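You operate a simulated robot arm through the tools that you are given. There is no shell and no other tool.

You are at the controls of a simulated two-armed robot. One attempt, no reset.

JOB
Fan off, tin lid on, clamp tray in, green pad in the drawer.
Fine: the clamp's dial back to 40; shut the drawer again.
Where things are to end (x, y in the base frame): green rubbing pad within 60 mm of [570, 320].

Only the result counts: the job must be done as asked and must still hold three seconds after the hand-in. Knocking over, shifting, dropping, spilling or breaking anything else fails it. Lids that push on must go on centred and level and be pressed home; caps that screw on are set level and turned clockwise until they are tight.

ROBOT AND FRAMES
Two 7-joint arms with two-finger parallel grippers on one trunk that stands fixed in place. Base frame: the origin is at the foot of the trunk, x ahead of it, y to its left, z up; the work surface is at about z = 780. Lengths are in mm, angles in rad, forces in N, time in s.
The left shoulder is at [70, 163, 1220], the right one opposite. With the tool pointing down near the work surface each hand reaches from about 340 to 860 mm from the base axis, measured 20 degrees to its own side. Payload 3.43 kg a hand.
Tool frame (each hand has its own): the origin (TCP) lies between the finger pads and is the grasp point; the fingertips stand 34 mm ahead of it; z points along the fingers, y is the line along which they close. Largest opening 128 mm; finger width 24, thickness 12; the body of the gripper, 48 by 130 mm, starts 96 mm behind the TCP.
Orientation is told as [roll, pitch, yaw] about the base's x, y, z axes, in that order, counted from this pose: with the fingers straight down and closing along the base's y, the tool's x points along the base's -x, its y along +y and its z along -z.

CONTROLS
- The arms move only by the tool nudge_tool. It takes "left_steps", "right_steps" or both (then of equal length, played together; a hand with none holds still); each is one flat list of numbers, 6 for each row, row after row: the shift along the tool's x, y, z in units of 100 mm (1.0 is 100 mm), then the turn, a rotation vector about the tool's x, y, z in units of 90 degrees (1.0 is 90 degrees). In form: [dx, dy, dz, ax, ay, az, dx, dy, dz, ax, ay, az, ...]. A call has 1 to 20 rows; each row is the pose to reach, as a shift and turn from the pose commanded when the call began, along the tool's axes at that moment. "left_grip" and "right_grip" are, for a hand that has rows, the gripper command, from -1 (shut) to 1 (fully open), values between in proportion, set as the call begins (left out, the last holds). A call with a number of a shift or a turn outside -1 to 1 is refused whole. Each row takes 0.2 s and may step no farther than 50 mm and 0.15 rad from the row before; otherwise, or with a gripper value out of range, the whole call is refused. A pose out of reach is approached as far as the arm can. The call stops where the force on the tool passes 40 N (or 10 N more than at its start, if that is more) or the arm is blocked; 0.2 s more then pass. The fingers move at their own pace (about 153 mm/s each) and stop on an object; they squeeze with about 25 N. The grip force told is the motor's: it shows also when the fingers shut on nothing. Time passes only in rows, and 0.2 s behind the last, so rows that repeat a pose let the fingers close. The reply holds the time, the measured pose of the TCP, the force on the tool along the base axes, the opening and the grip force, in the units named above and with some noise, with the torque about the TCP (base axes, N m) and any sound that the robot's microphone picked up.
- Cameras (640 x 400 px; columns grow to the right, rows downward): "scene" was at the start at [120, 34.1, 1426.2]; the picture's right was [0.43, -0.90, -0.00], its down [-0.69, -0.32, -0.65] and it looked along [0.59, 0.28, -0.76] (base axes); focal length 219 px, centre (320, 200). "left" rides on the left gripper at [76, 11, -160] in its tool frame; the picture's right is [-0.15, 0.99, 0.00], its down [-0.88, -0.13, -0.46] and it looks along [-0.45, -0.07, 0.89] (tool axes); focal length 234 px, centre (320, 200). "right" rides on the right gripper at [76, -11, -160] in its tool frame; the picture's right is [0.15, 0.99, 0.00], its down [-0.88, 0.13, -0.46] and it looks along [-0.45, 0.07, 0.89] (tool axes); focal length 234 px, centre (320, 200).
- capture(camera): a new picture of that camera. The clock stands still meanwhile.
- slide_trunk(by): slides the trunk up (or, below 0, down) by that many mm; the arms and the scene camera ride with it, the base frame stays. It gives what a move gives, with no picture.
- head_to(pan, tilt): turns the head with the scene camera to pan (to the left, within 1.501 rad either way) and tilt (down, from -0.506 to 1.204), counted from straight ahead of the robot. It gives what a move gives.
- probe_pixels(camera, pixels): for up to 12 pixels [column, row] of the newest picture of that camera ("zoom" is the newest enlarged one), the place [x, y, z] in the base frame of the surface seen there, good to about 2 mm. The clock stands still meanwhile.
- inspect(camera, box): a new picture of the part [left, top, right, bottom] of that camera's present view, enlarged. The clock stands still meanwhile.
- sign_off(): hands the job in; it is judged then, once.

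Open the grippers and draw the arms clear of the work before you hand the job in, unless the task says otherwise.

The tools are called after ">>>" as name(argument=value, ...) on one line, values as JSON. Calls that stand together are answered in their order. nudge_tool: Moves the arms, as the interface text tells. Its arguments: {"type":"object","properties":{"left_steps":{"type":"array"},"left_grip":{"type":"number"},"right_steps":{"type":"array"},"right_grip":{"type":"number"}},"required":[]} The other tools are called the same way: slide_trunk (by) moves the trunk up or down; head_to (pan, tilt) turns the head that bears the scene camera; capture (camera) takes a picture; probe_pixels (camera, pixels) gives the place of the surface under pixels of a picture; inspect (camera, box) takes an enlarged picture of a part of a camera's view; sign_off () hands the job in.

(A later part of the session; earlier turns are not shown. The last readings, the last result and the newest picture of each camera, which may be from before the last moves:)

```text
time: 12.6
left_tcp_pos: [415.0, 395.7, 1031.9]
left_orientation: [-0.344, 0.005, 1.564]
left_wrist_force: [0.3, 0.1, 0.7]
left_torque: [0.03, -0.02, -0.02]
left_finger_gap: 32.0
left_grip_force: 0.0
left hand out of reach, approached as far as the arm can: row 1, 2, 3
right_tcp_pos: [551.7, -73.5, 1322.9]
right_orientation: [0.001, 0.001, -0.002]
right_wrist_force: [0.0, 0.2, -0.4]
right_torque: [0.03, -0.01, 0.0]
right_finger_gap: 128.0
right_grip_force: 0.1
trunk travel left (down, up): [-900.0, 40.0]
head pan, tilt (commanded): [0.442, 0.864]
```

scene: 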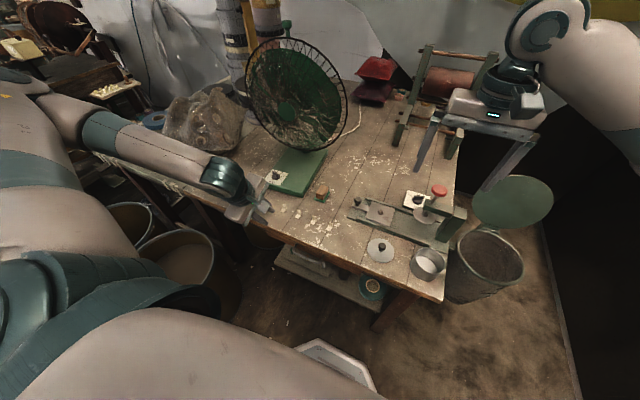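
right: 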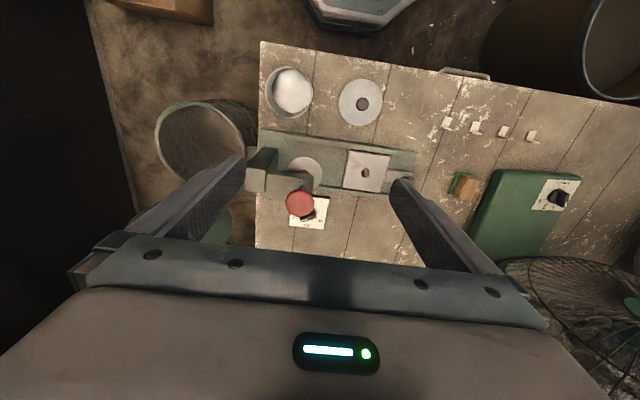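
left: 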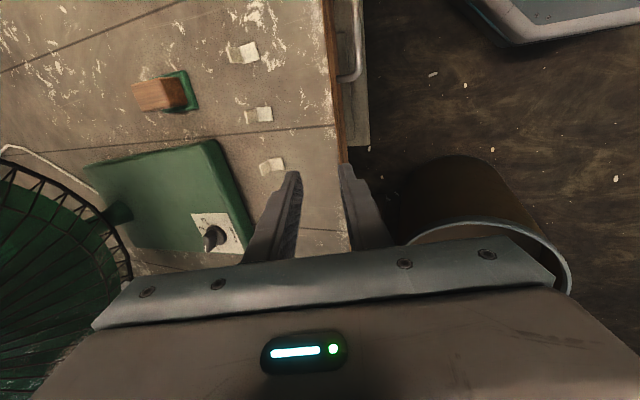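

Still blocked, with y drifting, so it looks like a wrist joint limit at yaw +90° with tilt. I undo the tilt first and check where the hand settles.

>>> nudge_tool(left_steps=[0, 0, 0, -0.074, 0, 0, 0, 0, 0, -0.148, 0, 0, 0, 0, 0, -0.222, 0, 0, 0, 0, 0, -0.222, 0, 0])

>>> capture(camera="scene")

```text
time: 13.6
left_tcp_pos: [412.9, 394.1, 1033.2]
left_orientation: [0.004, 0.003, 1.565]
left_wrist_force: [-0.1, -0.1, 0.2]
left_torque: [0.03, -0.02, -0.01]
left_finger_gap: 31.8
left_grip_force: 0.1
right_tcp_pos: [550.8, -72.8, 1323.3]
right_orientation: [0.0, 0.0, 0.002]
right_wrist_force: [-0.7, -0.4, 0.4]
right_torque: [-0.01, -0.04, 0.03]
right_finger_gap: 127.8
right_grip_force: 0.0
trunk travel left (down, up): [-900.0, 40.0]
head pan, tilt (commanded): [0.442, 0.864]
```

```text
taken
```

scene: 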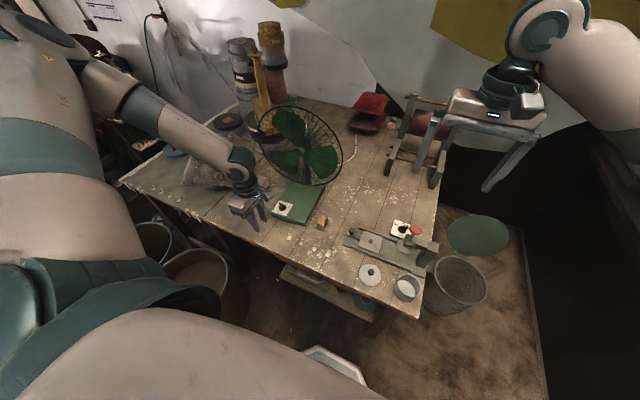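

The command reference follows the reached pose, good. I swing the tool to yaw -90° instead (two 90° calls) to escape the joint limit.

>>> nudge_tool(left_steps=[0, 0, 0, 0, 0, 0.091, 0, 0, 0, 0, 0, 0.182, 0, 0, 0, 0, 0, 0.273, 0, 0, 0, 0, 0, 0.364, 0, 0, 0, 0, 0, 0.455, 0, 0, 0, 0, 0, 0.546, 0, 0, 0, 0, 0, 0.637, 0, 0, 0, 0, 0, 0.728, 0, 0, 0, 0, 0, 0.819, 0, 0, 0, 0, 0, 0.91, 0, 0, 0, 0, 0, 1.0])

>>> nudge_tool(left_steps=[0, 0, 0, 0, 0, 0.091, 0, 0, 0, 0, 0, 0.182, 0, 0, 0, 0, 0, 0.273, 0, 0, 0, 0, 0, 0.364, 0, 0, 0, 0, 0, 0.455, 0, 0, 0, 0, 0, 0.546, 0, 0, 0, 0, 0, 0.637, 0, 0, 0, 0, 0, 0.728, 0, 0, 0, 0, 0, 0.819, 0, 0, 0, 0, 0, 0.91, 0, 0, 0, 0, 0, 1.0])

```text
time: 16.0
left_tcp_pos: [414.0, 394.0, 1031.6]
left_orientation: [-0.004, 0.006, -0.006]
left_wrist_force: [-0.9, 0.1, -0.4]
left_torque: [-0.01, 0.01, 0.0]
left_finger_gap: 32.0
left_grip_force: 0.0
right_tcp_pos: [551.9, -73.3, 1323.6]
right_orientation: [0.0, -0.001, -0.002]
right_wrist_force: [0.1, -0.3, -0.8]
right_torque: [-0.02, 0.01, 0.01]
right_finger_gap: 128.1
right_grip_force: 0.1
trunk travel left (down, up): [-900.0, 40.0]
head pan, tilt (commanded): [0.442, 0.864]
```

```text
time: 18.4
left_tcp_pos: [412.4, 395.0, 1032.3]
left_orientation: [-0.004, -0.002, -1.579]
left_wrist_force: [0.6, 0.1, 0.1]
left_torque: [0.03, 0.0, 0.01]
left_finger_gap: 32.1
left_grip_force: 0.0
right_tcp_pos: [553.5, -73.0, 1323.2]
right_orientation: [0.001, -0.001, -0.001]
right_wrist_force: [-0.3, 0.8, 0.0]
right_torque: [0.01, 0.0, 0.01]
right_finger_gap: 127.8
right_grip_force: 0.1
trunk travel left (down, up): [-900.0, 40.0]
head pan, tilt (commanded): [0.442, 0.864]
```

Yaw -90° is reached without trouble. I move toward the handle and tilt 20° forward again, with the trunk raised.

>>> nudge_tool(left_steps=[-0.238, -0.08, 0.238, -0.0556, 0, 0, -0.475, -0.16, 0.475, -0.111, 0, 0, -0.713, -0.24, 0.713, -0.1667, 0, 0, -0.95, -0.32, 0.95, -0.222, 0, 0])

```text
time: 19.4
left_tcp_pos: [397.0, 331.8, 1018.2]
left_orientation: [0.346, -0.005, -1.577]
left_wrist_force: [0.9, 0.5, -0.1]
left_torque: [-0.02, 0.03, 0.0]
left_finger_gap: 31.7
left_grip_force: 0.1
left hand out of reach, approached as far as the arm can: row 2, 3, 4
right_tcp_pos: [551.6, -73.7, 1322.7]
right_orientation: [0.002, -0.003, -0.001]
right_wrist_force: [-0.6, -0.7, -0.6]
right_torque: [-0.01, 0.01, -0.01]
right_finger_gap: 128.1
right_grip_force: 0.2
trunk travel left (down, up): [-900.0, 40.0]
head pan, tilt (commanded): [0.442, 0.864]
```

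Blocked again at (397, 332, 1018), so the forward tilt is the problem here, not yaw. I level the tool and test reach to a point above the handle without tilt.

>>> nudge_tool(left_steps=[0, 0, 0, 0.074, 0, 0, 0, 0, 0, 0.148, 0, 0, 0, 0, 0, 0.222, 0, 0])

>>> nudge_tool(left_steps=[-0.27, 0.0, 0.25, 0, 0, 0, -0.54, 0.0, 0.5, 0, 0, 0, -0.81, 0, 0.75, 0, 0, 0])

```text
time: 20.2
left_tcp_pos: [398.8, 331.8, 1017.1]
left_orientation: [-0.005, -0.004, -1.576]
left_wrist_force: [-0.7, 0.3, 0.6]
left_torque: [0.01, 0.04, 0.0]
left_finger_gap: 31.9
left_grip_force: 0.0
right_tcp_pos: [553.6, -72.9, 1322.5]
right_orientation: [0.0, -0.001, -0.001]
right_wrist_force: [0.0, 0.7, -0.5]
right_torque: [0.0, 0.03, 0.01]
right_finger_gap: 127.9
right_grip_force: 0.0
trunk travel left (down, up): [-900.0, 40.0]
head pan, tilt (commanded): [0.442, 0.864]
```

```text
time: 21.0
left_tcp_pos: [397.3, 297.5, 1007.2]
left_orientation: [-0.003, -0.004, -1.576]
left_wrist_force: [0.8, 0.6, 0.0]
left_torque: [-0.01, -0.01, 0.03]
left_finger_gap: 31.9
left_grip_force: 0.0
left hand out of reach, approached as far as the arm can: row 1, 2, 3
right_tcp_pos: [552.6, -72.5, 1323.4]
right_orientation: [0.0, 0.0, -0.002]
right_wrist_force: [0.8, -0.9, -0.2]
right_torque: [-0.02, -0.01, -0.01]
right_finger_gap: 128.1
right_grip_force: 0.0
trunk travel left (down, up): [-900.0, 40.0]
head pan, tilt (commanded): [0.442, 0.864]
```

Even level it stops at (397, 298, 1007). I test whether yaw matters: rotate back to yaw 0 and try the same target.

>>> nudge_tool(left_steps=[0, 0, 0, 0, 0, -0.091, 0, 0, 0, 0, 0, -0.182, 0, 0, 0, 0, 0, -0.273, 0, 0, 0, 0, 0, -0.364, 0, 0, 0, 0, 0, -0.455, 0, 0, 0, 0, 0, -0.546, 0, 0, 0, 0, 0, -0.637, 0, 0, 0, 0, 0, -0.728, 0, 0, 0, 0, 0, -0.819, 0, 0, 0, 0, 0, -0.91, 0, 0, 0, 0, 0, -1.0])

>>> nudge_tool(left_steps=[0, -0.16, 0.3, 0, 0, 0, 0, -0.32, 0.6, 0, 0, 0, 0, -0.48, 0.9, 0, 0, 0])

>>> capture(camera="scene")

```text
time: 23.4
left_tcp_pos: [400.2, 297.6, 1009.1]
left_orientation: [-0.003, 0.004, -0.004]
left_wrist_force: [0.4, 1.1, -0.2]
left_torque: [0.01, 0.01, -0.01]
left_finger_gap: 32.0
left_grip_force: 0.0
right_tcp_pos: [552.5, -73.6, 1322.5]
right_orientation: [0.0, 0.001, 0.0]
right_wrist_force: [0.8, 1.3, 0.3]
right_torque: [-0.01, 0.0, -0.03]
right_finger_gap: 128.0
right_grip_force: 0.1
trunk travel left (down, up): [-900.0, 40.0]
head pan, tilt (commanded): [0.442, 0.864]
```

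```text
time: 24.2
left_tcp_pos: [400.4, 297.1, 1007.4]
left_orientation: [-0.003, 0.004, -0.007]
left_wrist_force: [0.8, 0.3, -0.2]
left_torque: [0.0, 0.02, 0.03]
left_finger_gap: 32.2
left_grip_force: 0.1
left hand out of reach, approached as far as the arm can: row 1, 2, 3
right_tcp_pos: [551.9, -73.9, 1323.1]
right_orientation: [0.0, -0.001, 0.0]
right_wrist_force: [-0.3, 1.0, 0.1]
right_torque: [0.03, 0.01, -0.01]
right_finger_gap: 127.8
right_grip_force: 0.2
trunk travel left (down, up): [-900.0, 40.0]
head pan, tilt (commanded): [0.442, 0.864]
```

```text
taken
```

scene: 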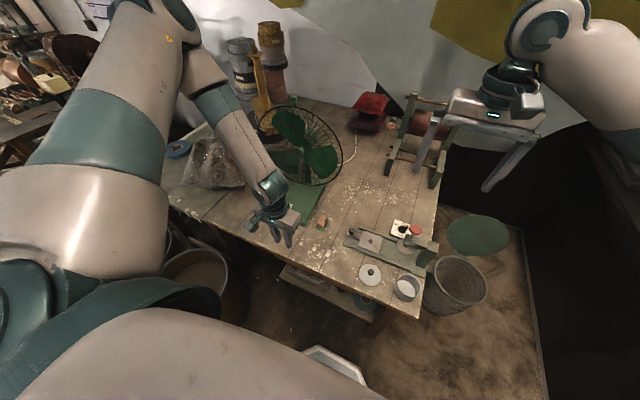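

Yaw is not the cause: the left elbow has folded forward into a poor configuration. I probe the left arm's position in the picture to decide how to free it.

>>> probe_pixels(camera="scene", pixels=[[60, 250], [100, 150], [150, 60], [185, 20], [200, 70], [235, 130], [265, 185], [270, 215], [30, 300], [280, 330], [520, 40], [490, 110]])

```text
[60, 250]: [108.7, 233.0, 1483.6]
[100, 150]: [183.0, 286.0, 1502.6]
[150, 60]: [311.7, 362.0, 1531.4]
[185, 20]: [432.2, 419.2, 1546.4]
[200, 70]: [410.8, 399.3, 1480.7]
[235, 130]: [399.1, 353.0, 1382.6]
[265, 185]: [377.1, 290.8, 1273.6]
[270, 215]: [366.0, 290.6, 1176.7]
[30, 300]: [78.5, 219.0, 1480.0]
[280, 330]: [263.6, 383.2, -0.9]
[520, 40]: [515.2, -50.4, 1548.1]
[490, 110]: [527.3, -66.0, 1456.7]
```

The left elbow is at about (430, 420, 1500) with the forearm coming back and down. I try moving straight to smaller y (toward the middle of the robot), where the stated reach is best.

>>> nudge_tool(left_steps=[-0.1, -0.2, -0.1, 0, 0, 0, -0.2, -0.4, -0.2, 0, 0, 0, -0.2, -0.6, -0.2, 0, 0, 0, -0.2, -0.9, -0.2, 0, 0, 0])

>>> nudge_tool(left_steps=[0, 0, 0.2, 0, 0, 0, 0, 0, 0.4, 0, 0, 0, 0, 0, 0.6, 0, 0, 0, 0, 0, 0.8, 0, 0, 0])

```text
time: 25.2
left_tcp_pos: [419.7, 235.3, 1051.0]
left_orientation: [-0.006, 0.005, -0.007]
left_wrist_force: [0.2, -0.3, -0.4]
left_torque: [-0.02, 0.03, 0.01]
left_finger_gap: 31.9
left_grip_force: 0.2
left hand out of reach, approached as far as the arm can: row 2, 3, 4
right_tcp_pos: [552.6, -73.4, 1322.0]
right_orientation: [-0.001, 0.001, 0.0]
right_wrist_force: [0.9, 0.3, -0.3]
right_torque: [0.01, -0.02, -0.03]
right_finger_gap: 128.0
right_grip_force: 0.0
trunk travel left (down, up): [-900.0, 40.0]
head pan, tilt (commanded): [0.442, 0.864]
```

```text
time: 26.2
left_tcp_pos: [421.1, 266.6, 1025.1]
left_orientation: [-0.006, 0.005, -0.005]
left_wrist_force: [-0.3, 0.0, 0.3]
left_torque: [0.0, 0.01, -0.01]
left_finger_gap: 31.8
left_grip_force: 0.1
left hand out of reach, approached as far as the arm can: row 1, 2, 3, 4
right_tcp_pos: [552.5, -73.0, 1322.1]
right_orientation: [0.0, 0.001, 0.0]
right_wrist_force: [-0.4, 0.1, -0.2]
right_torque: [0.01, 0.02, 0.02]
right_finger_gap: 127.9
right_grip_force: 0.0
trunk travel left (down, up): [-900.0, 40.0]
head pan, tilt (commanded): [0.442, 0.864]
```

Lowering makes it worse: with a high shoulder the forearm leans back past the wrist limit. The right arm reaching across has far more room for the drawer, so I first park the left arm out to the left and up.

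>>> nudge_tool(left_steps=[-0.15, 0.24, -0.25, 0, 0, 0, -0.3, 0.48, -0.5, 0, 0, 0, -0.45, 0.72, -0.75, 0, 0, 0, -0.6, 0.96, -1.0, 0, 0, 0])

>>> nudge_tool(left_steps=[0, 0.24, -0.24, 0, 0, 0, 0, 0.48, -0.48, 0, 0, 0, 0, 0.72, -0.72, 0, 0, 0, 0, 0.96, -0.96, 0, 0, 0])

>>> nudge_tool(left_steps=[0, 0.24, -0.24, 0, 0, 0, 0, 0.48, -0.48, 0, 0, 0, 0, 0.72, -0.72, 0, 0, 0, 0, 0.96, -0.96, 0, 0, 0])

>>> capture(camera="scene")

```text
time: 27.2
left_tcp_pos: [480.0, 363.0, 1124.9]
left_orientation: [-0.006, 0.004, -0.007]
left_wrist_force: [0.0, 0.7, 0.0]
left_torque: [-0.03, -0.01, 0.01]
left_finger_gap: 32.0
left_grip_force: 0.1
right_tcp_pos: [552.3, -71.2, 1323.1]
right_orientation: [-0.001, 0.001, 0.0]
right_wrist_force: [0.3, 0.5, -0.1]
right_torque: [-0.02, -0.01, 0.02]
right_finger_gap: 128.1
right_grip_force: 0.0
trunk travel left (down, up): [-900.0, 40.0]
head pan, tilt (commanded): [0.442, 0.864]
```

```text
time: 28.2
left_tcp_pos: [480.9, 460.0, 1221.2]
left_orientation: [-0.007, 0.003, -0.007]
left_wrist_force: [0.1, 0.2, 0.6]
left_torque: [0.01, 0.0, 0.05]
left_finger_gap: 31.9
left_grip_force: 0.0
right_tcp_pos: [551.5, -73.3, 1323.6]
right_orientation: [0.001, 0.001, -0.001]
right_wrist_force: [-0.2, -0.2, 0.0]
right_torque: [0.0, -0.02, -0.01]
right_finger_gap: 127.9
right_grip_force: 0.0
trunk travel left (down, up): [-900.0, 40.0]
head pan, tilt (commanded): [0.442, 0.864]
```

```text
time: 29.2
left_tcp_pos: [483.6, 555.3, 1314.7]
left_orientation: [-0.005, 0.004, -0.006]
left_wrist_force: [-0.1, -0.1, 0.8]
left_torque: [0.01, 0.0, 0.0]
left_finger_gap: 31.8
left_grip_force: 0.0
right_tcp_pos: [551.0, -72.7, 1323.4]
right_orientation: [-0.001, 0.0, -0.001]
right_wrist_force: [0.0, -0.2, 0.1]
right_torque: [-0.06, 0.0, -0.03]
right_finger_gap: 128.2
right_grip_force: 0.0
trunk travel left (down, up): [-900.0, 40.0]
head pan, tilt (commanded): [0.442, 0.864]
```

```text
taken
```

scene: 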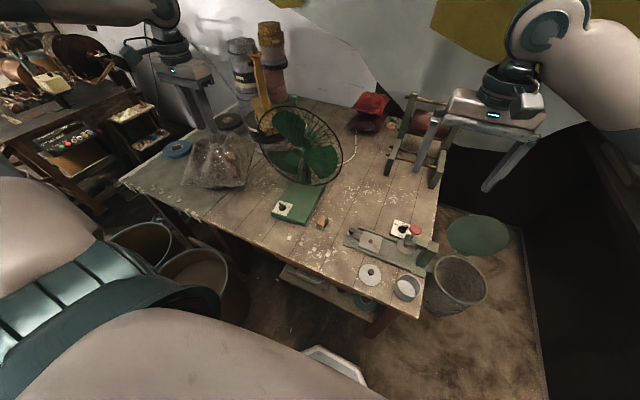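

The left arm is parked clear. I lower the trunk back to its start height and then work with the right hand on the lid and tin.

>>> slide_trunk(by=-200)

>>> inspect(camera="right", box=[260, 60, 400, 140])

>>> probe_pixels(camera="zoom", pixels=[[49, 160], [230, 160], [140, 60], [140, 250], [370, 180], [555, 190], [460, 85], [460, 280], [465, 190], [465, 160], [495, 195], [440, 195]])

```text
time: 31.3
left_tcp_pos: [484.2, 553.0, 1114.9]
left_orientation: [-0.005, 0.003, -0.007]
left_wrist_force: [0.5, -0.5, -0.2]
left_torque: [-0.02, 0.0, -0.02]
left_finger_gap: 32.2
left_grip_force: 0.0
right_tcp_pos: [552.1, -72.4, 1123.3]
right_orientation: [0.0, 0.001, 0.0]
right_wrist_force: [-0.1, -0.2, -0.9]
right_torque: [0.05, 0.01, -0.01]
right_finger_gap: 128.0
right_grip_force: 0.0
trunk travel left (down, up): [-700.0, 240.0]
head pan, tilt (commanded): [0.442, 0.864]
```

```text
4.57 times, centred on (330, 100) of right
```

zoom: 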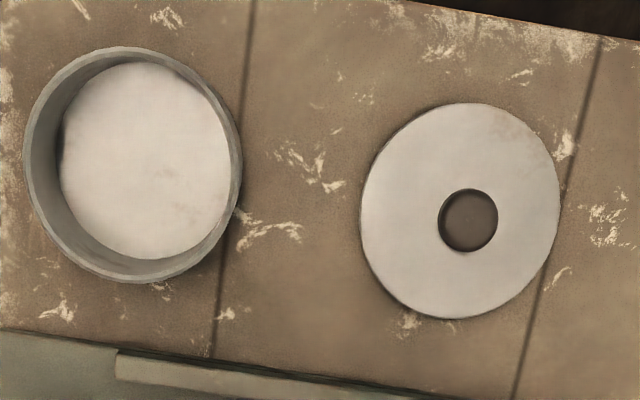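

```text
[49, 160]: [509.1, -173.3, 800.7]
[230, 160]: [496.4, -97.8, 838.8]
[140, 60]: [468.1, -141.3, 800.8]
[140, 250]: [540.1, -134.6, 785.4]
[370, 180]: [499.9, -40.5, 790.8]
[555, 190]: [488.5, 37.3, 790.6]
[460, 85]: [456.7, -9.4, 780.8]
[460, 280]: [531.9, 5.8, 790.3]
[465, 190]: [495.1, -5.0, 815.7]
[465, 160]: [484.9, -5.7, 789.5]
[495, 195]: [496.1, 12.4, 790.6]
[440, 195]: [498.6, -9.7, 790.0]
```

For a better measurement I bring the right hand to about (500, -65, 1020), giving a near-vertical look at lid and tin.

>>> nudge_tool(right_steps=[0.17, 0.03, 0.33, 0, 0, 0, 0.34, 0.05, 0.66, 0, 0, 0, 0.52, 0.08, 1.0, 0, 0, 0], right_grip=0)

>>> capture(camera="right")

```text
time: 32.1
left_tcp_pos: [484.2, 553.1, 1115.3]
left_orientation: [-0.003, 0.004, -0.005]
left_wrist_force: [0.2, -0.6, 0.6]
left_torque: [-0.02, 0.01, 0.0]
left_finger_gap: 32.0
left_grip_force: 0.1
right_tcp_pos: [501.3, -65.6, 1024.1]
right_orientation: [0.001, 0.0, 0.0]
right_wrist_force: [0.1, -0.4, 0.2]
right_torque: [0.02, -0.02, -0.01]
right_finger_gap: 64.1
right_grip_force: 0.0
trunk travel left (down, up): [-700.0, 240.0]
head pan, tilt (commanded): [0.442, 0.864]
```

```text
taken
```

right: 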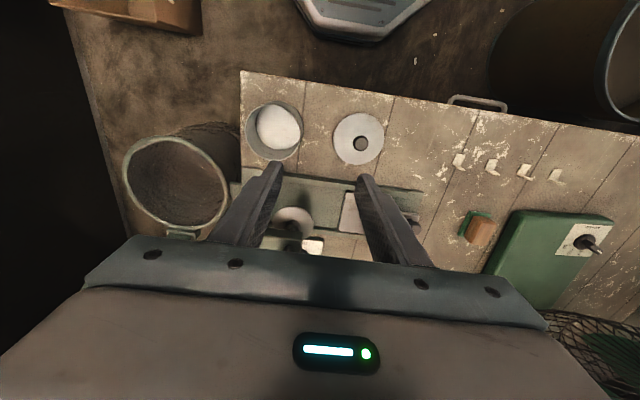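

Lid centre is at about pixel (360,139), tin at (273,131). I zoom on each and probe rim points.

>>> inspect(camera="right", box=[240, 95, 310, 165])

>>> probe_pixels(camera="zoom", pixels=[[193, 200], [460, 200], [325, 50], [310, 368], [230, 110], [430, 110], [230, 320], [425, 310], [330, 230], [330, 150]])

>>> inspect(camera="right", box=[325, 105, 395, 175])

>>> probe_pixels(camera="zoom", pixels=[[180, 200], [455, 200], [320, 60], [320, 340], [325, 205], [305, 205], [345, 205], [325, 180], [325, 230]])

```text
5.71 times, centred on (275, 130) of right
```

zoom: 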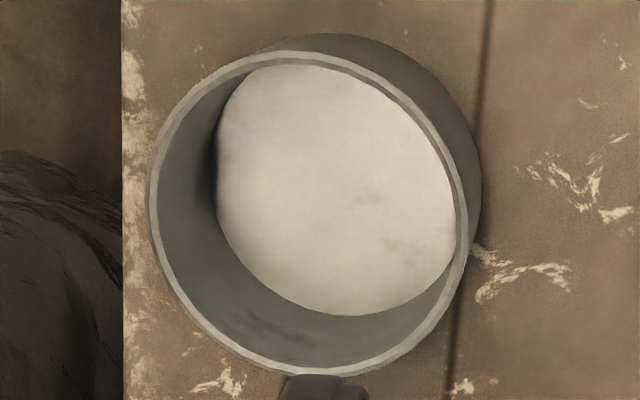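

```text
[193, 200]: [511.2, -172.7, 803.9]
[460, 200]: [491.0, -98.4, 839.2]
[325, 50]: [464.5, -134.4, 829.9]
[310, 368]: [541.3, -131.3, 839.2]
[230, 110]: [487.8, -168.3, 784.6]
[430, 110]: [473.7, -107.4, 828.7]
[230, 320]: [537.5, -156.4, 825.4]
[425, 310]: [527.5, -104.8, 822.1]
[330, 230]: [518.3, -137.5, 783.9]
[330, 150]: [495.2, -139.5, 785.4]
```

```text
5.71 times, centred on (360, 140) of right
```

zoom: 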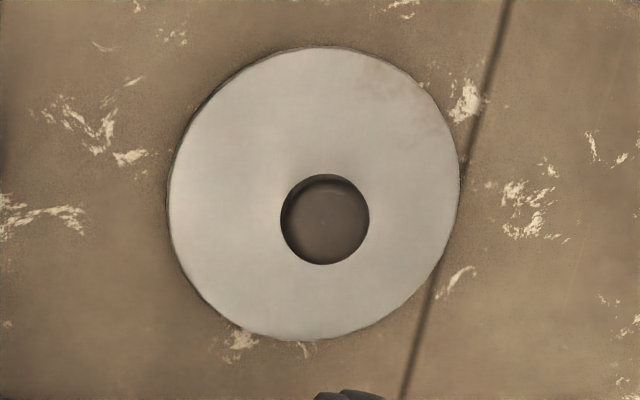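

```text
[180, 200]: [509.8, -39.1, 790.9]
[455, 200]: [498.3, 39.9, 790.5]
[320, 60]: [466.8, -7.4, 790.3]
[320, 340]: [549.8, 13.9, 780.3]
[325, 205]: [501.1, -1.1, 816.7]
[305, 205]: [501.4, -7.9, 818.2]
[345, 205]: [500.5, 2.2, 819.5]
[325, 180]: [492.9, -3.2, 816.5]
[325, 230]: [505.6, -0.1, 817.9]
```

Lid disc centre is about (502, 0), tin rim centre about (503, -134). I probe more rim points to sharpen the offset between them.

>>> inspect(camera="right", box=[240, 95, 310, 165])

>>> probe_pixels(camera="zoom", pixels=[[153, 220], [165, 280], [215, 342], [260, 365], [370, 363], [420, 332], [452, 283], [464, 230], [447, 150], [400, 90], [290, 57], [190, 110]])

>>> inspect(camera="right", box=[325, 105, 395, 175])

>>> probe_pixels(camera="zoom", pixels=[[176, 170], [176, 230], [210, 295], [260, 328], [320, 333], [380, 318], [430, 270], [452, 215], [452, 165], [415, 95], [320, 55], [220, 95]])

```text
5.71 times, centred on (275, 130) of right
```

zoom: 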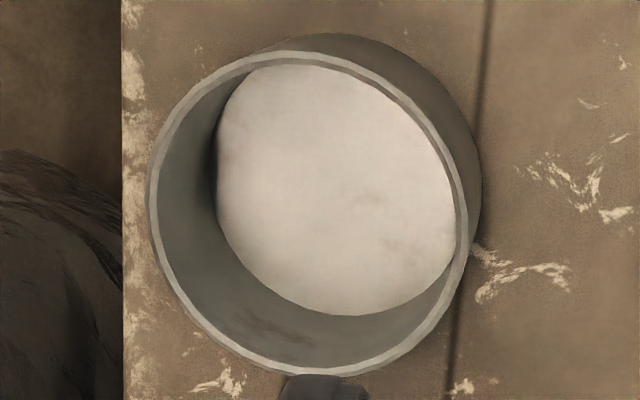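

```text
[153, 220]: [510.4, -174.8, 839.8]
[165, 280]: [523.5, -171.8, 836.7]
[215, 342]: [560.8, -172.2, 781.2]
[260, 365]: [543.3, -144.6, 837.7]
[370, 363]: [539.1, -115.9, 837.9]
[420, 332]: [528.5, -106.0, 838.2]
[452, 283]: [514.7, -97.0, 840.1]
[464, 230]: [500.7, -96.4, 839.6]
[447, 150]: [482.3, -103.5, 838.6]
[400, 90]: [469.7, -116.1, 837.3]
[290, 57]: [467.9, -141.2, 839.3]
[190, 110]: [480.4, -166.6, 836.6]
```

```text
5.71 times, centred on (360, 140) of right
```

zoom: 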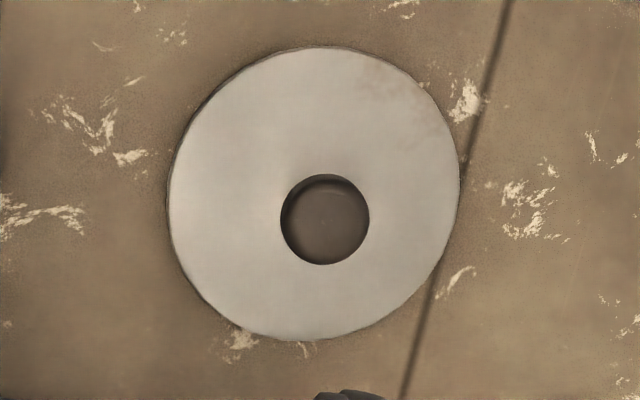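

```text
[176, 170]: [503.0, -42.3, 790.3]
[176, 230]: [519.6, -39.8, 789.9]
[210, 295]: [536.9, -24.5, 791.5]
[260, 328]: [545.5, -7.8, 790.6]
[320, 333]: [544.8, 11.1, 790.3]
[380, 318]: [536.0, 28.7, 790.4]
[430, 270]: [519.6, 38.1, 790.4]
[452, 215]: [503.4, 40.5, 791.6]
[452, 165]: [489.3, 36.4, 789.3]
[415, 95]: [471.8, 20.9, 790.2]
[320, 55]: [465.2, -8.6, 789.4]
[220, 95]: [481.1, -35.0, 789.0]
```

Fits give lid centre ≈ (505.4, -0.8), tin centre ≈ (505.1, -135.8): an offset of about (-0.3, -135). I bring the right hand over the lid knob.

>>> nudge_tool(right_steps=[-0.014, 0.216, 0.323, 0, 0, 0, -0.027, 0.432, 0.647, 0, 0, 0, -0.041, 0.648, 0.97, 0, 0, 0], right_grip=0)

>>> capture(camera="right")

```text
time: 32.9
left_tcp_pos: [485.0, 552.4, 1114.9]
left_orientation: [-0.005, 0.004, -0.006]
left_wrist_force: [0.1, 0.3, 1.4]
left_torque: [-0.01, 0.0, -0.01]
left_finger_gap: 32.2
left_grip_force: 0.1
right_tcp_pos: [505.6, 0.0, 924.5]
right_orientation: [-0.001, 0.001, -0.001]
right_wrist_force: [0.2, -0.7, 0.1]
right_torque: [-0.01, -0.01, 0.0]
right_finger_gap: 64.1
right_grip_force: 0.1
trunk travel left (down, up): [-700.0, 240.0]
head pan, tilt (commanded): [0.442, 0.864]
```

```text
taken
```

right: 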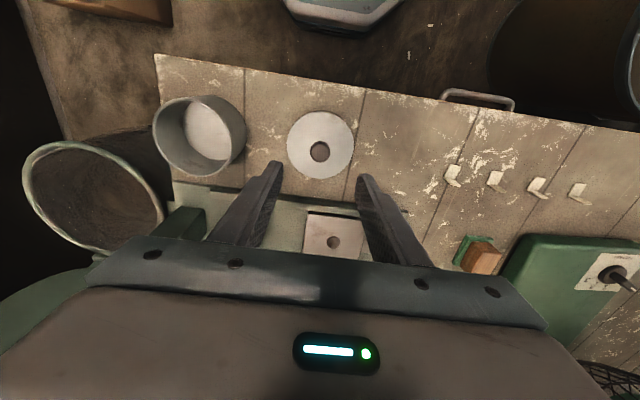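

The lid knob lies in line with the fingers (pixel (320,150)). I descend 97 mm so the tips come to just above the lid plate.

>>> nudge_tool(right_steps=[0, 0, 0.3, 0, 0, 0, 0, 0, 0.6, 0, 0, 0, 0, 0, 0.8, 0, 0, 0, 0, 0, 0.9, 0, 0, 0, 0, 0, 0.97, 0, 0, 0])

>>> capture(camera="right")

>>> inspect(camera="scene", box=[340, 200, 440, 290])

```text
time: 34.1
left_tcp_pos: [482.9, 554.1, 1114.4]
left_orientation: [-0.002, 0.005, -0.006]
left_wrist_force: [-0.4, -0.7, -0.1]
left_torque: [-0.04, -0.02, 0.01]
left_finger_gap: 31.8
left_grip_force: 0.0
right_tcp_pos: [505.0, 0.7, 829.3]
right_orientation: [0.0, 0.0, -0.001]
right_wrist_force: [0.0, 0.0, -0.1]
right_torque: [-0.02, -0.02, 0.01]
right_finger_gap: 64.0
right_grip_force: 0.1
trunk travel left (down, up): [-700.0, 240.0]
head pan, tilt (commanded): [0.442, 0.864]
```

```text
taken
```

right: 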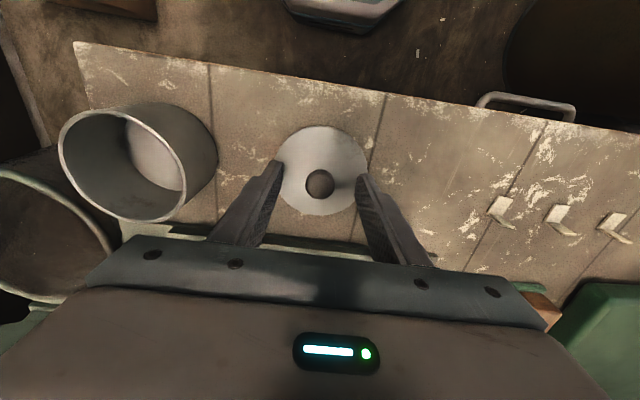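

```text
4.44 times, centred on (390, 245) of scene
```

zoom: 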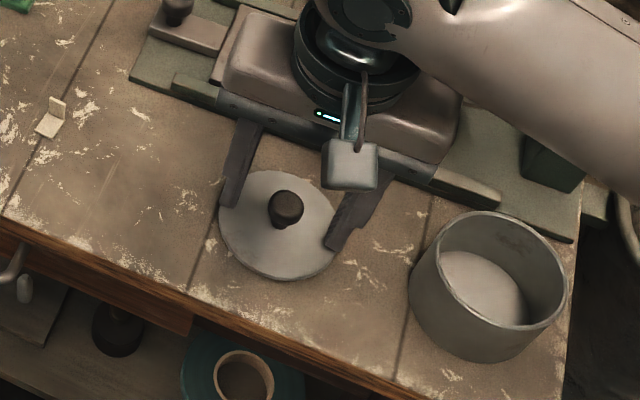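

The tips straddle the knob at (320,183). I close the right gripper on it.

>>> nudge_tool(right_steps=[0, 0, 0.01, 0, 0, 0, 0, 0, 0.01, 0, 0, 0, 0, 0, 0.01, 0, 0, 0], right_grip=-1)

>>> inspect(camera="right", box=[260, 110, 380, 220])

```text
time: 34.9
left_tcp_pos: [484.4, 553.3, 1114.3]
left_orientation: [-0.003, 0.004, -0.006]
left_wrist_force: [-0.1, -0.2, -0.2]
left_torque: [0.0, -0.02, 0.0]
left_finger_gap: 31.7
left_grip_force: 0.1
right_tcp_pos: [505.3, -0.7, 828.1]
right_orientation: [0.001, -0.001, 0.0]
right_wrist_force: [0.4, 0.4, 2.1]
right_torque: [0.02, -0.02, 0.0]
right_finger_gap: 21.9
right_grip_force: 25.5
trunk travel left (down, up): [-700.0, 240.0]
head pan, tilt (commanded): [0.442, 0.864]
```

```text
3.64 times, centred on (320, 165) of right
```

zoom: 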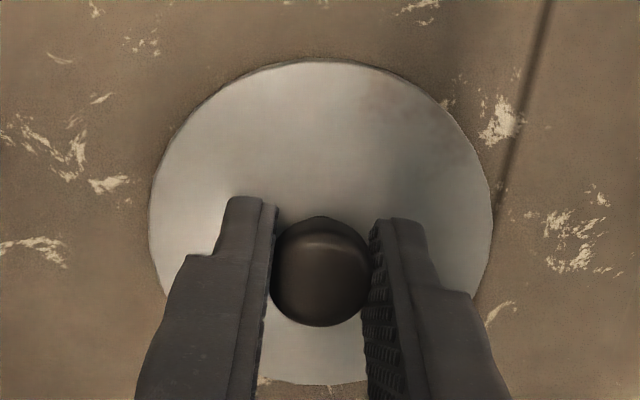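

Knob is gripped at 21.9 mm. I lift 90 mm, then move toward the tin.

>>> nudge_tool(right_steps=[0, 0, -0.1, 0, 0, 0, 0, 0, -0.3, 0, 0, 0, 0, 0, -0.6, 0, 0, 0, 0, 0, -0.9, 0, 0, 0, 0, 0, -0.9, 0, 0, 0])

>>> inspect(camera="right", box=[220, 80, 420, 230])

>>> inspect(camera="scene", box=[340, 190, 450, 290])

```text
time: 36.1
left_tcp_pos: [485.7, 553.9, 1114.9]
left_orientation: [-0.004, 0.003, -0.005]
left_wrist_force: [-0.3, -1.2, -0.1]
left_torque: [-0.01, -0.02, -0.03]
left_finger_gap: 32.0
left_grip_force: 0.0
right_tcp_pos: [505.8, 0.6, 918.2]
right_orientation: [0.001, 0.0, 0.0]
right_wrist_force: [1.7, -0.2, 0.1]
right_torque: [0.01, 0.0, -0.03]
right_finger_gap: 21.7
right_grip_force: 24.4
trunk travel left (down, up): [-700.0, 240.0]
head pan, tilt (commanded): [0.442, 0.864]
```

```text
2.67 times, centred on (320, 155) of right
```

zoom: 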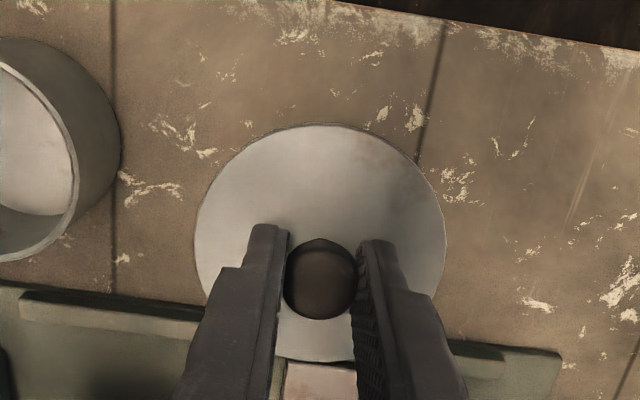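

```text
4.00 times, centred on (395, 240) of scene
```

zoom: 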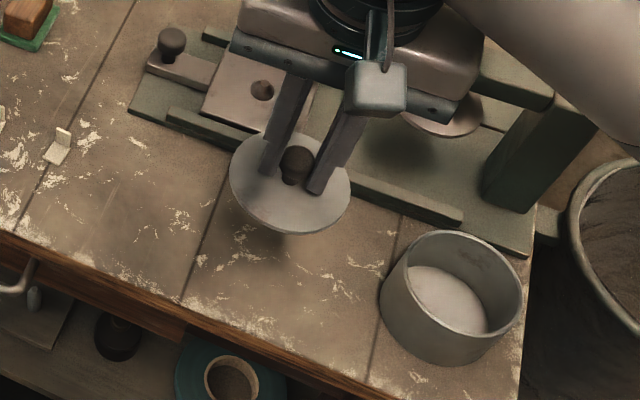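

The lid came up level. I probe its edge in the hand to find its centre and check level.

>>> inspect(camera="right", box=[260, 110, 380, 220])

>>> probe_pixels(camera="zoom", pixels=[[157, 210], [165, 260], [190, 160], [235, 105], [320, 80], [400, 95], [460, 150], [485, 210], [480, 270], [320, 385], [290, 385], [350, 385]])

```text
3.64 times, centred on (320, 165) of right
```

zoom: 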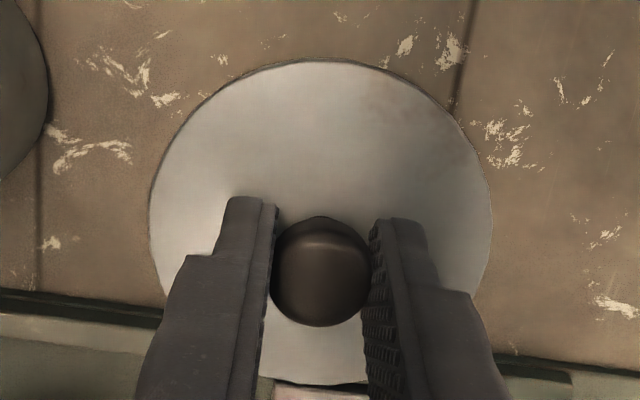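

```text
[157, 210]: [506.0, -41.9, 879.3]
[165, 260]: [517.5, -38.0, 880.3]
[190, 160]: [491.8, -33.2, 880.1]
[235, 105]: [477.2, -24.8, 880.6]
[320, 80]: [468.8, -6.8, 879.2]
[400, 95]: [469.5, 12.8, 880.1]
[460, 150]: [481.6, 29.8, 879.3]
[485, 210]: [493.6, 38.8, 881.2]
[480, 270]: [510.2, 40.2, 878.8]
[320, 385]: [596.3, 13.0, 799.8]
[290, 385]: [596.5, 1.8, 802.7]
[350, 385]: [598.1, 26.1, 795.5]
```

Lid is level at z≈880 with its centre within about 1 mm of the tool axis. I carry it -135 mm in y to above the tin in two calls.

>>> nudge_tool(right_steps=[0, -0.2, 0, 0, 0, 0, 0, -0.45, 0, 0, 0, 0, 0, -0.7, 0, 0, 0, 0])

>>> nudge_tool(right_steps=[0.002, -0.25, 0, 0, 0, 0, 0.004, -0.5, 0, 0, 0, 0, 0.005, -0.6, 0, 0, 0, 0, 0.005, -0.65, 0, 0, 0, 0, 0.005, -0.65, 0, 0, 0, 0])

>>> capture(camera="right")

>>> inspect(camera="scene", box=[380, 210, 480, 300])

```text
time: 36.9
left_tcp_pos: [483.6, 553.1, 1115.3]
left_orientation: [-0.003, 0.004, -0.005]
left_wrist_force: [0.7, -0.8, -0.6]
left_torque: [0.01, 0.01, 0.01]
left_finger_gap: 32.1
left_grip_force: 0.1
right_tcp_pos: [505.8, -70.3, 919.2]
right_orientation: [0.0, 0.001, 0.0]
right_wrist_force: [1.3, -0.2, -0.4]
right_torque: [-0.02, 0.03, 0.01]
right_finger_gap: 21.8
right_grip_force: 25.5
trunk travel left (down, up): [-700.0, 240.0]
head pan, tilt (commanded): [0.442, 0.864]
```

```text
time: 38.1
left_tcp_pos: [484.7, 553.8, 1114.5]
left_orientation: [-0.003, 0.003, -0.005]
left_wrist_force: [0.2, -0.5, 0.3]
left_torque: [0.03, 0.0, 0.02]
left_finger_gap: 32.0
left_grip_force: 0.0
right_tcp_pos: [506.3, -135.9, 919.2]
right_orientation: [0.002, 0.001, 0.0]
right_wrist_force: [0.2, 0.2, -0.5]
right_torque: [0.0, 0.04, 0.01]
right_finger_gap: 22.1
right_grip_force: 25.4
trunk travel left (down, up): [-700.0, 240.0]
head pan, tilt (commanded): [0.442, 0.864]
```

```text
taken
```

right: 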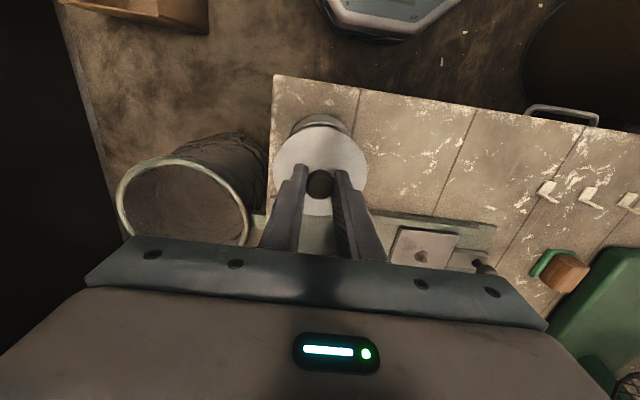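

```text
4.44 times, centred on (430, 255) of scene
```

zoom: 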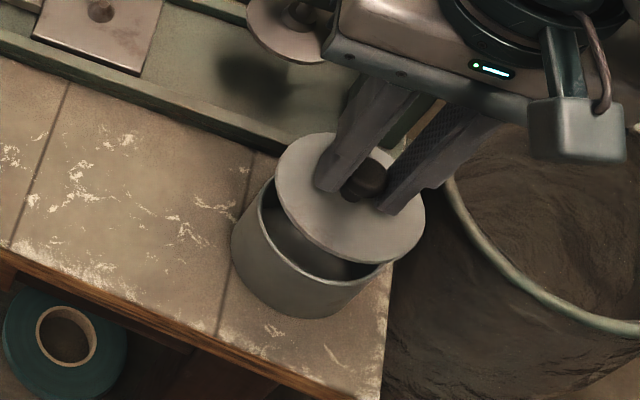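

The lid hovers 30 mm above the rim. I lower it 24 mm and compare the lid and rim edges.

>>> nudge_tool(right_steps=[0, 0, 0.08, 0, 0, 0, 0, 0, 0.16, 0, 0, 0, 0, 0, 0.24, 0, 0, 0, 0, 0, 0.24, 0, 0, 0])

>>> inspect(camera="right", box=[260, 95, 380, 215])

>>> inspect(camera="scene", box=[395, 225, 455, 285])

>>> probe_pixels(camera="zoom", pixels=[[150, 200], [200, 290], [300, 345], [400, 350], [440, 310], [220, 140], [160, 260], [260, 340], [340, 375], [420, 370]])

```text
time: 39.1
left_tcp_pos: [484.4, 554.2, 1114.3]
left_orientation: [-0.002, 0.003, -0.006]
left_wrist_force: [0.5, -0.4, -0.2]
left_torque: [0.05, 0.0, -0.02]
left_finger_gap: 32.2
left_grip_force: 0.1
right_tcp_pos: [504.3, -136.0, 894.5]
right_orientation: [-0.001, 0.001, 0.0]
right_wrist_force: [0.1, -0.6, -0.6]
right_torque: [0.03, -0.01, -0.03]
right_finger_gap: 21.9
right_grip_force: 25.0
trunk travel left (down, up): [-700.0, 240.0]
head pan, tilt (commanded): [0.442, 0.864]
```

```text
3.33 times, centred on (320, 155) of right
```

zoom: 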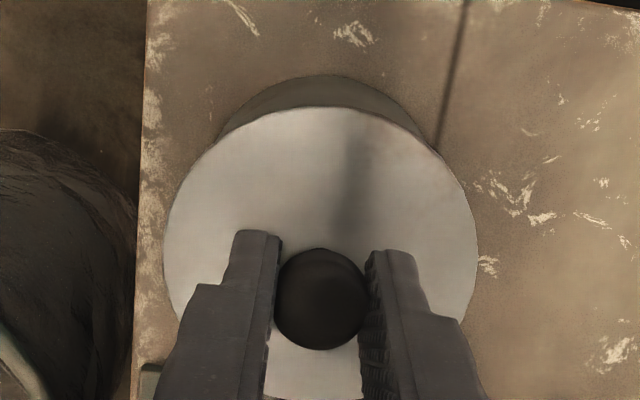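

```text
6.67 times, centred on (425, 255) of scene
```

zoom: 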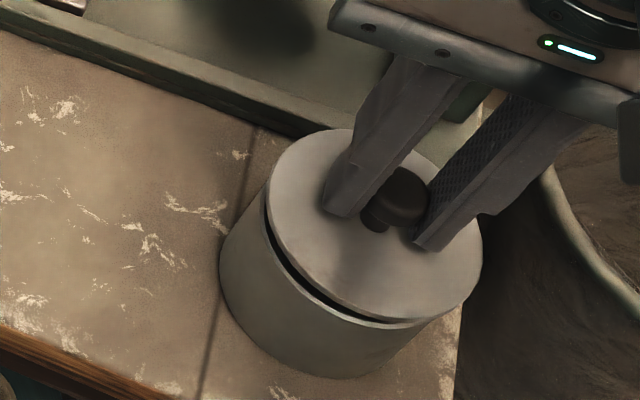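

```text
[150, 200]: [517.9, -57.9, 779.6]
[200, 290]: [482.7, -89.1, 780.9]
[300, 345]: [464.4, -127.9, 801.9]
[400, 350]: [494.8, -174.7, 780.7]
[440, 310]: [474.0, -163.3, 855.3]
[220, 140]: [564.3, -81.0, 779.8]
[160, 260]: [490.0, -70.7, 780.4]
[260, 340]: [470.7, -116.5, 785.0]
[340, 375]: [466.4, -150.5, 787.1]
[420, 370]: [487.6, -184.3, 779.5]
```

Lid and rim look concentric. I probe the lid's edge once more from the right camera to compare with the tin's centre (505.1, -135.8).

>>> inspect(camera="right", box=[260, 95, 380, 215])

>>> probe_pixels(camera="zoom", pixels=[[171, 257], [471, 257], [321, 113], [215, 155], [427, 155], [183, 201], [460, 203], [270, 122], [375, 122], [180, 290], [465, 290], [315, 395]])

```text
3.33 times, centred on (320, 155) of right
```

zoom: 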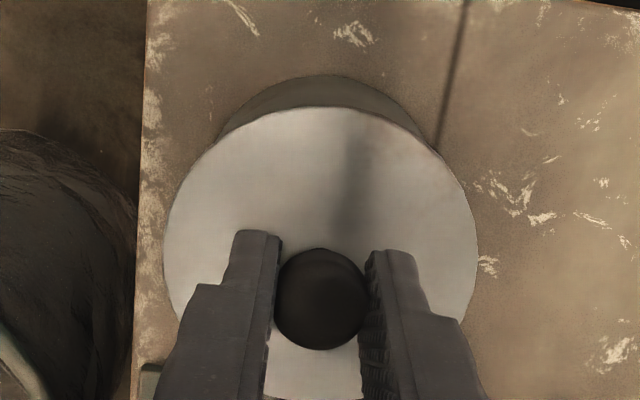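

```text
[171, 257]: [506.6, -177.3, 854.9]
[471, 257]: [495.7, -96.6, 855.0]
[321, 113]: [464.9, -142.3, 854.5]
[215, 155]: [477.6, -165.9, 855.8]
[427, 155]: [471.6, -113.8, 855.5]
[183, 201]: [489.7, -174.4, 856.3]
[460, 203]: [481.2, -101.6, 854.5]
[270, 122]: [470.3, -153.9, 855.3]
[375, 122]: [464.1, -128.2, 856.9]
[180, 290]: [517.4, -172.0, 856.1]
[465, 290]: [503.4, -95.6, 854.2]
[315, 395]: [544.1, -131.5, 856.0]
```

Lid centre fit ≈ (504.4, -135.8) versus tin (505.1, -135.8): within a millimetre. I lower slowly, 2 mm per row.

>>> nudge_tool(right_steps=[-0.004, 0, 0.02, 0, 0, 0, -0.004, 0, 0.04, 0, 0, 0, -0.004, 0, 0.06, 0, 0, 0, -0.004, 0, 0.08, 0, 0, 0, -0.004, 0, 0.1, 0, 0, 0])

>>> inspect(camera="scene", box=[395, 225, 455, 285])

```text
time: 40.3
left_tcp_pos: [483.6, 555.3, 1115.9]
left_orientation: [-0.003, 0.004, -0.006]
left_wrist_force: [0.2, -0.3, -0.1]
left_torque: [-0.01, 0.01, 0.02]
left_finger_gap: 32.0
left_grip_force: 0.1
right_tcp_pos: [504.1, -136.4, 886.4]
right_orientation: [-0.001, -0.002, 0.002]
right_wrist_force: [-0.3, -0.3, 19.4]
right_torque: [-0.11, 0.52, -0.02]
right_finger_gap: 22.0
right_grip_force: 24.7
trunk travel left (down, up): [-700.0, 240.0]
head pan, tilt (commanded): [0.442, 0.864]
```

```text
6.67 times, centred on (425, 255) of scene
```

zoom: 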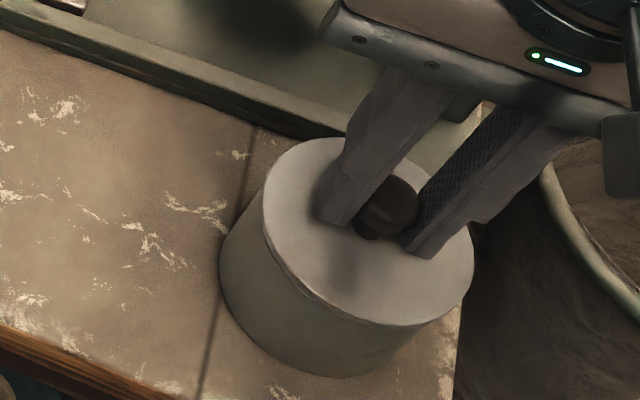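

Contact: 19 N with a torque of 0.52 N·m about y, so the near (-x) edge is bearing first. I ease up, shift the lid 1 mm toward -x and lower again to compare.

>>> nudge_tool(right_steps=[0, 0, -0.02, 0, 0, 0, 0.01, 0, -0.02, 0, 0, 0, 0.01, 0, -0.01, 0, 0, 0, 0.01, 0, 0.0, 0, 0, 0, 0.01, 0, 0.0, 0, 0, 0])

```text
time: 41.5
left_tcp_pos: [483.2, 554.3, 1114.0]
left_orientation: [-0.003, 0.003, -0.004]
left_wrist_force: [0.4, -0.3, 0.0]
left_torque: [-0.01, 0.0, 0.02]
left_finger_gap: 32.0
left_grip_force: 0.1
right_tcp_pos: [503.4, -135.4, 885.5]
right_orientation: [0.002, -0.005, 0.0]
right_wrist_force: [9.3, -2.8, 27.1]
right_torque: [-0.05, 0.09, -0.01]
right_finger_gap: 22.2
right_grip_force: 24.8
trunk travel left (down, up): [-700.0, 240.0]
head pan, tilt (commanded): [0.442, 0.864]
```

Now a sideways +9 N shows the lid has engaged the rim and wants about 0.8 mm back in +x. I give that back and press down 3 mm more.

>>> nudge_tool(right_steps=[-0.008, 0, 0, 0, 0, 0, -0.008, 0, 0.01, 0, 0, 0, -0.008, 0, 0.02, 0, 0, 0, -0.008, 0, 0.03, 0, 0, 0])

>>> inspect(camera="scene", box=[395, 225, 455, 285])

```text
time: 42.5
left_tcp_pos: [482.7, 554.2, 1114.3]
left_orientation: [-0.006, 0.003, -0.005]
left_wrist_force: [-0.5, 0.3, -0.2]
left_torque: [-0.01, 0.02, 0.01]
left_finger_gap: 32.1
left_grip_force: 0.1
right_tcp_pos: [504.5, -135.0, 883.3]
right_orientation: [0.0, 0.0, -0.001]
right_wrist_force: [10.1, -3.4, 28.2]
right_torque: [-0.04, 0.12, 0.01]
right_finger_gap: 22.2
right_grip_force: 24.8
trunk travel left (down, up): [-700.0, 240.0]
head pan, tilt (commanded): [0.442, 0.864]
```

```text
6.67 times, centred on (425, 255) of scene
```

zoom: 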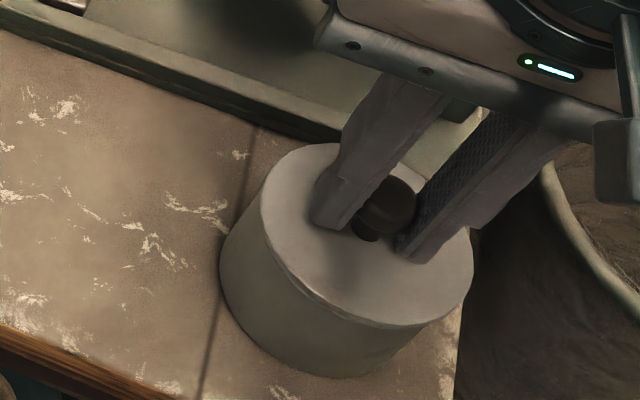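

It went down another 2 mm (z 883) at 28 N. I relieve the sideways load (+0.8 mm x, -0.3 mm y) and keep pressing.

>>> nudge_tool(right_steps=[-0.008, -0.003, 0, 0, 0, 0, -0.008, -0.003, 0.01, 0, 0, 0, -0.008, -0.003, 0.02, 0, 0, 0, -0.008, -0.003, 0.03, 0, 0, 0, -0.008, -0.003, 0.04, 0, 0, 0])

>>> inspect(camera="scene", box=[395, 225, 455, 285])

```text
time: 43.6
left_tcp_pos: [482.8, 554.2, 1113.8]
left_orientation: [-0.004, 0.001, -0.005]
left_wrist_force: [-0.2, -1.4, 0.7]
left_torque: [0.01, -0.01, 0.0]
left_finger_gap: 31.8
left_grip_force: 0.1
right_tcp_pos: [503.9, -134.8, 881.3]
right_orientation: [0.004, -0.005, 0.001]
right_wrist_force: [-5.5, 2.6, 18.4]
right_torque: [-0.21, 0.46, -0.14]
right_finger_gap: 22.0
right_grip_force: 25.0
trunk travel left (down, up): [-700.0, 240.0]
head pan, tilt (commanded): [0.442, 0.864]
stopped in row 5 (right hand): the force on the tool passed its limit at 41 N (the readings are from after the stop); the commanded pose is now the measured one
```

```text
6.67 times, centred on (425, 255) of scene
```

zoom: 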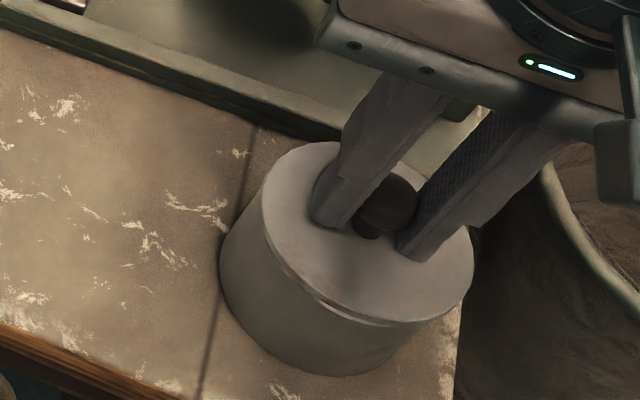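

The press reached 41 N and stopped. I probe the lid top to see its height and level.

>>> inspect(camera="right", box=[260, 95, 380, 215])

>>> probe_pixels(camera="zoom", pixels=[[171, 257], [471, 257], [321, 113], [215, 155], [427, 155], [183, 201], [460, 203], [270, 122], [375, 122], [200, 230], [440, 230], [315, 385]])

```text
3.33 times, centred on (320, 155) of right
```

zoom: 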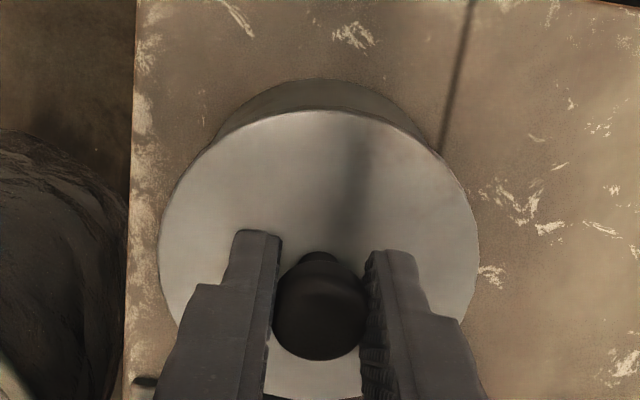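

```text
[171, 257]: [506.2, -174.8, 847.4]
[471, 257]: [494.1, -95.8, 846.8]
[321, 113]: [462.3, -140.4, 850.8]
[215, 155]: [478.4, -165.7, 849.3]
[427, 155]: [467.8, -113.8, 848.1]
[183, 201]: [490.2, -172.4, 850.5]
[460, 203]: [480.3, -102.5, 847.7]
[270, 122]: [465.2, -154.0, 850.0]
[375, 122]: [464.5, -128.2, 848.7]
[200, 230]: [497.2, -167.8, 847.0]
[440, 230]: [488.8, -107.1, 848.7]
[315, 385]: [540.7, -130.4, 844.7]
```

The lid is tilted about 4°: the near edge (x≈462) stands at z≈850, the far edge (x≈541) at ≈845. I look closely at the joint to see whether the lid has a skirt outside or a plug inside.

>>> inspect(camera="scene", box=[405, 245, 445, 280])

>>> probe_pixels(camera="zoom", pixels=[[320, 240], [320, 255], [320, 265], [320, 275], [320, 285], [320, 300], [250, 215], [250, 230], [250, 245], [400, 270], [400, 285], [400, 300]])

```text
11.43 times, centred on (425, 262) of scene
```

zoom: 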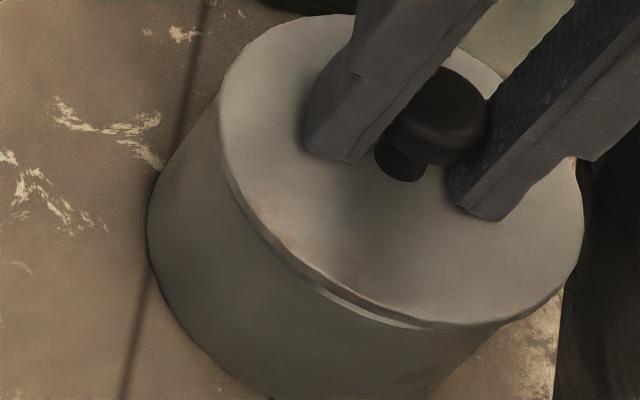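

```text
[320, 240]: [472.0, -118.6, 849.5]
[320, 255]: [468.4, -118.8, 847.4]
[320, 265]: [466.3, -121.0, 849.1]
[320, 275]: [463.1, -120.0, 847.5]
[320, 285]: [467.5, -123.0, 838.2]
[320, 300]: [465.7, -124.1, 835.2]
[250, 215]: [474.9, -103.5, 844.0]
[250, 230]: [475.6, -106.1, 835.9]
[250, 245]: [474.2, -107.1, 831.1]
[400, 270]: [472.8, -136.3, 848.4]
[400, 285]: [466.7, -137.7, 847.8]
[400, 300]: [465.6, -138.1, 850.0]
```

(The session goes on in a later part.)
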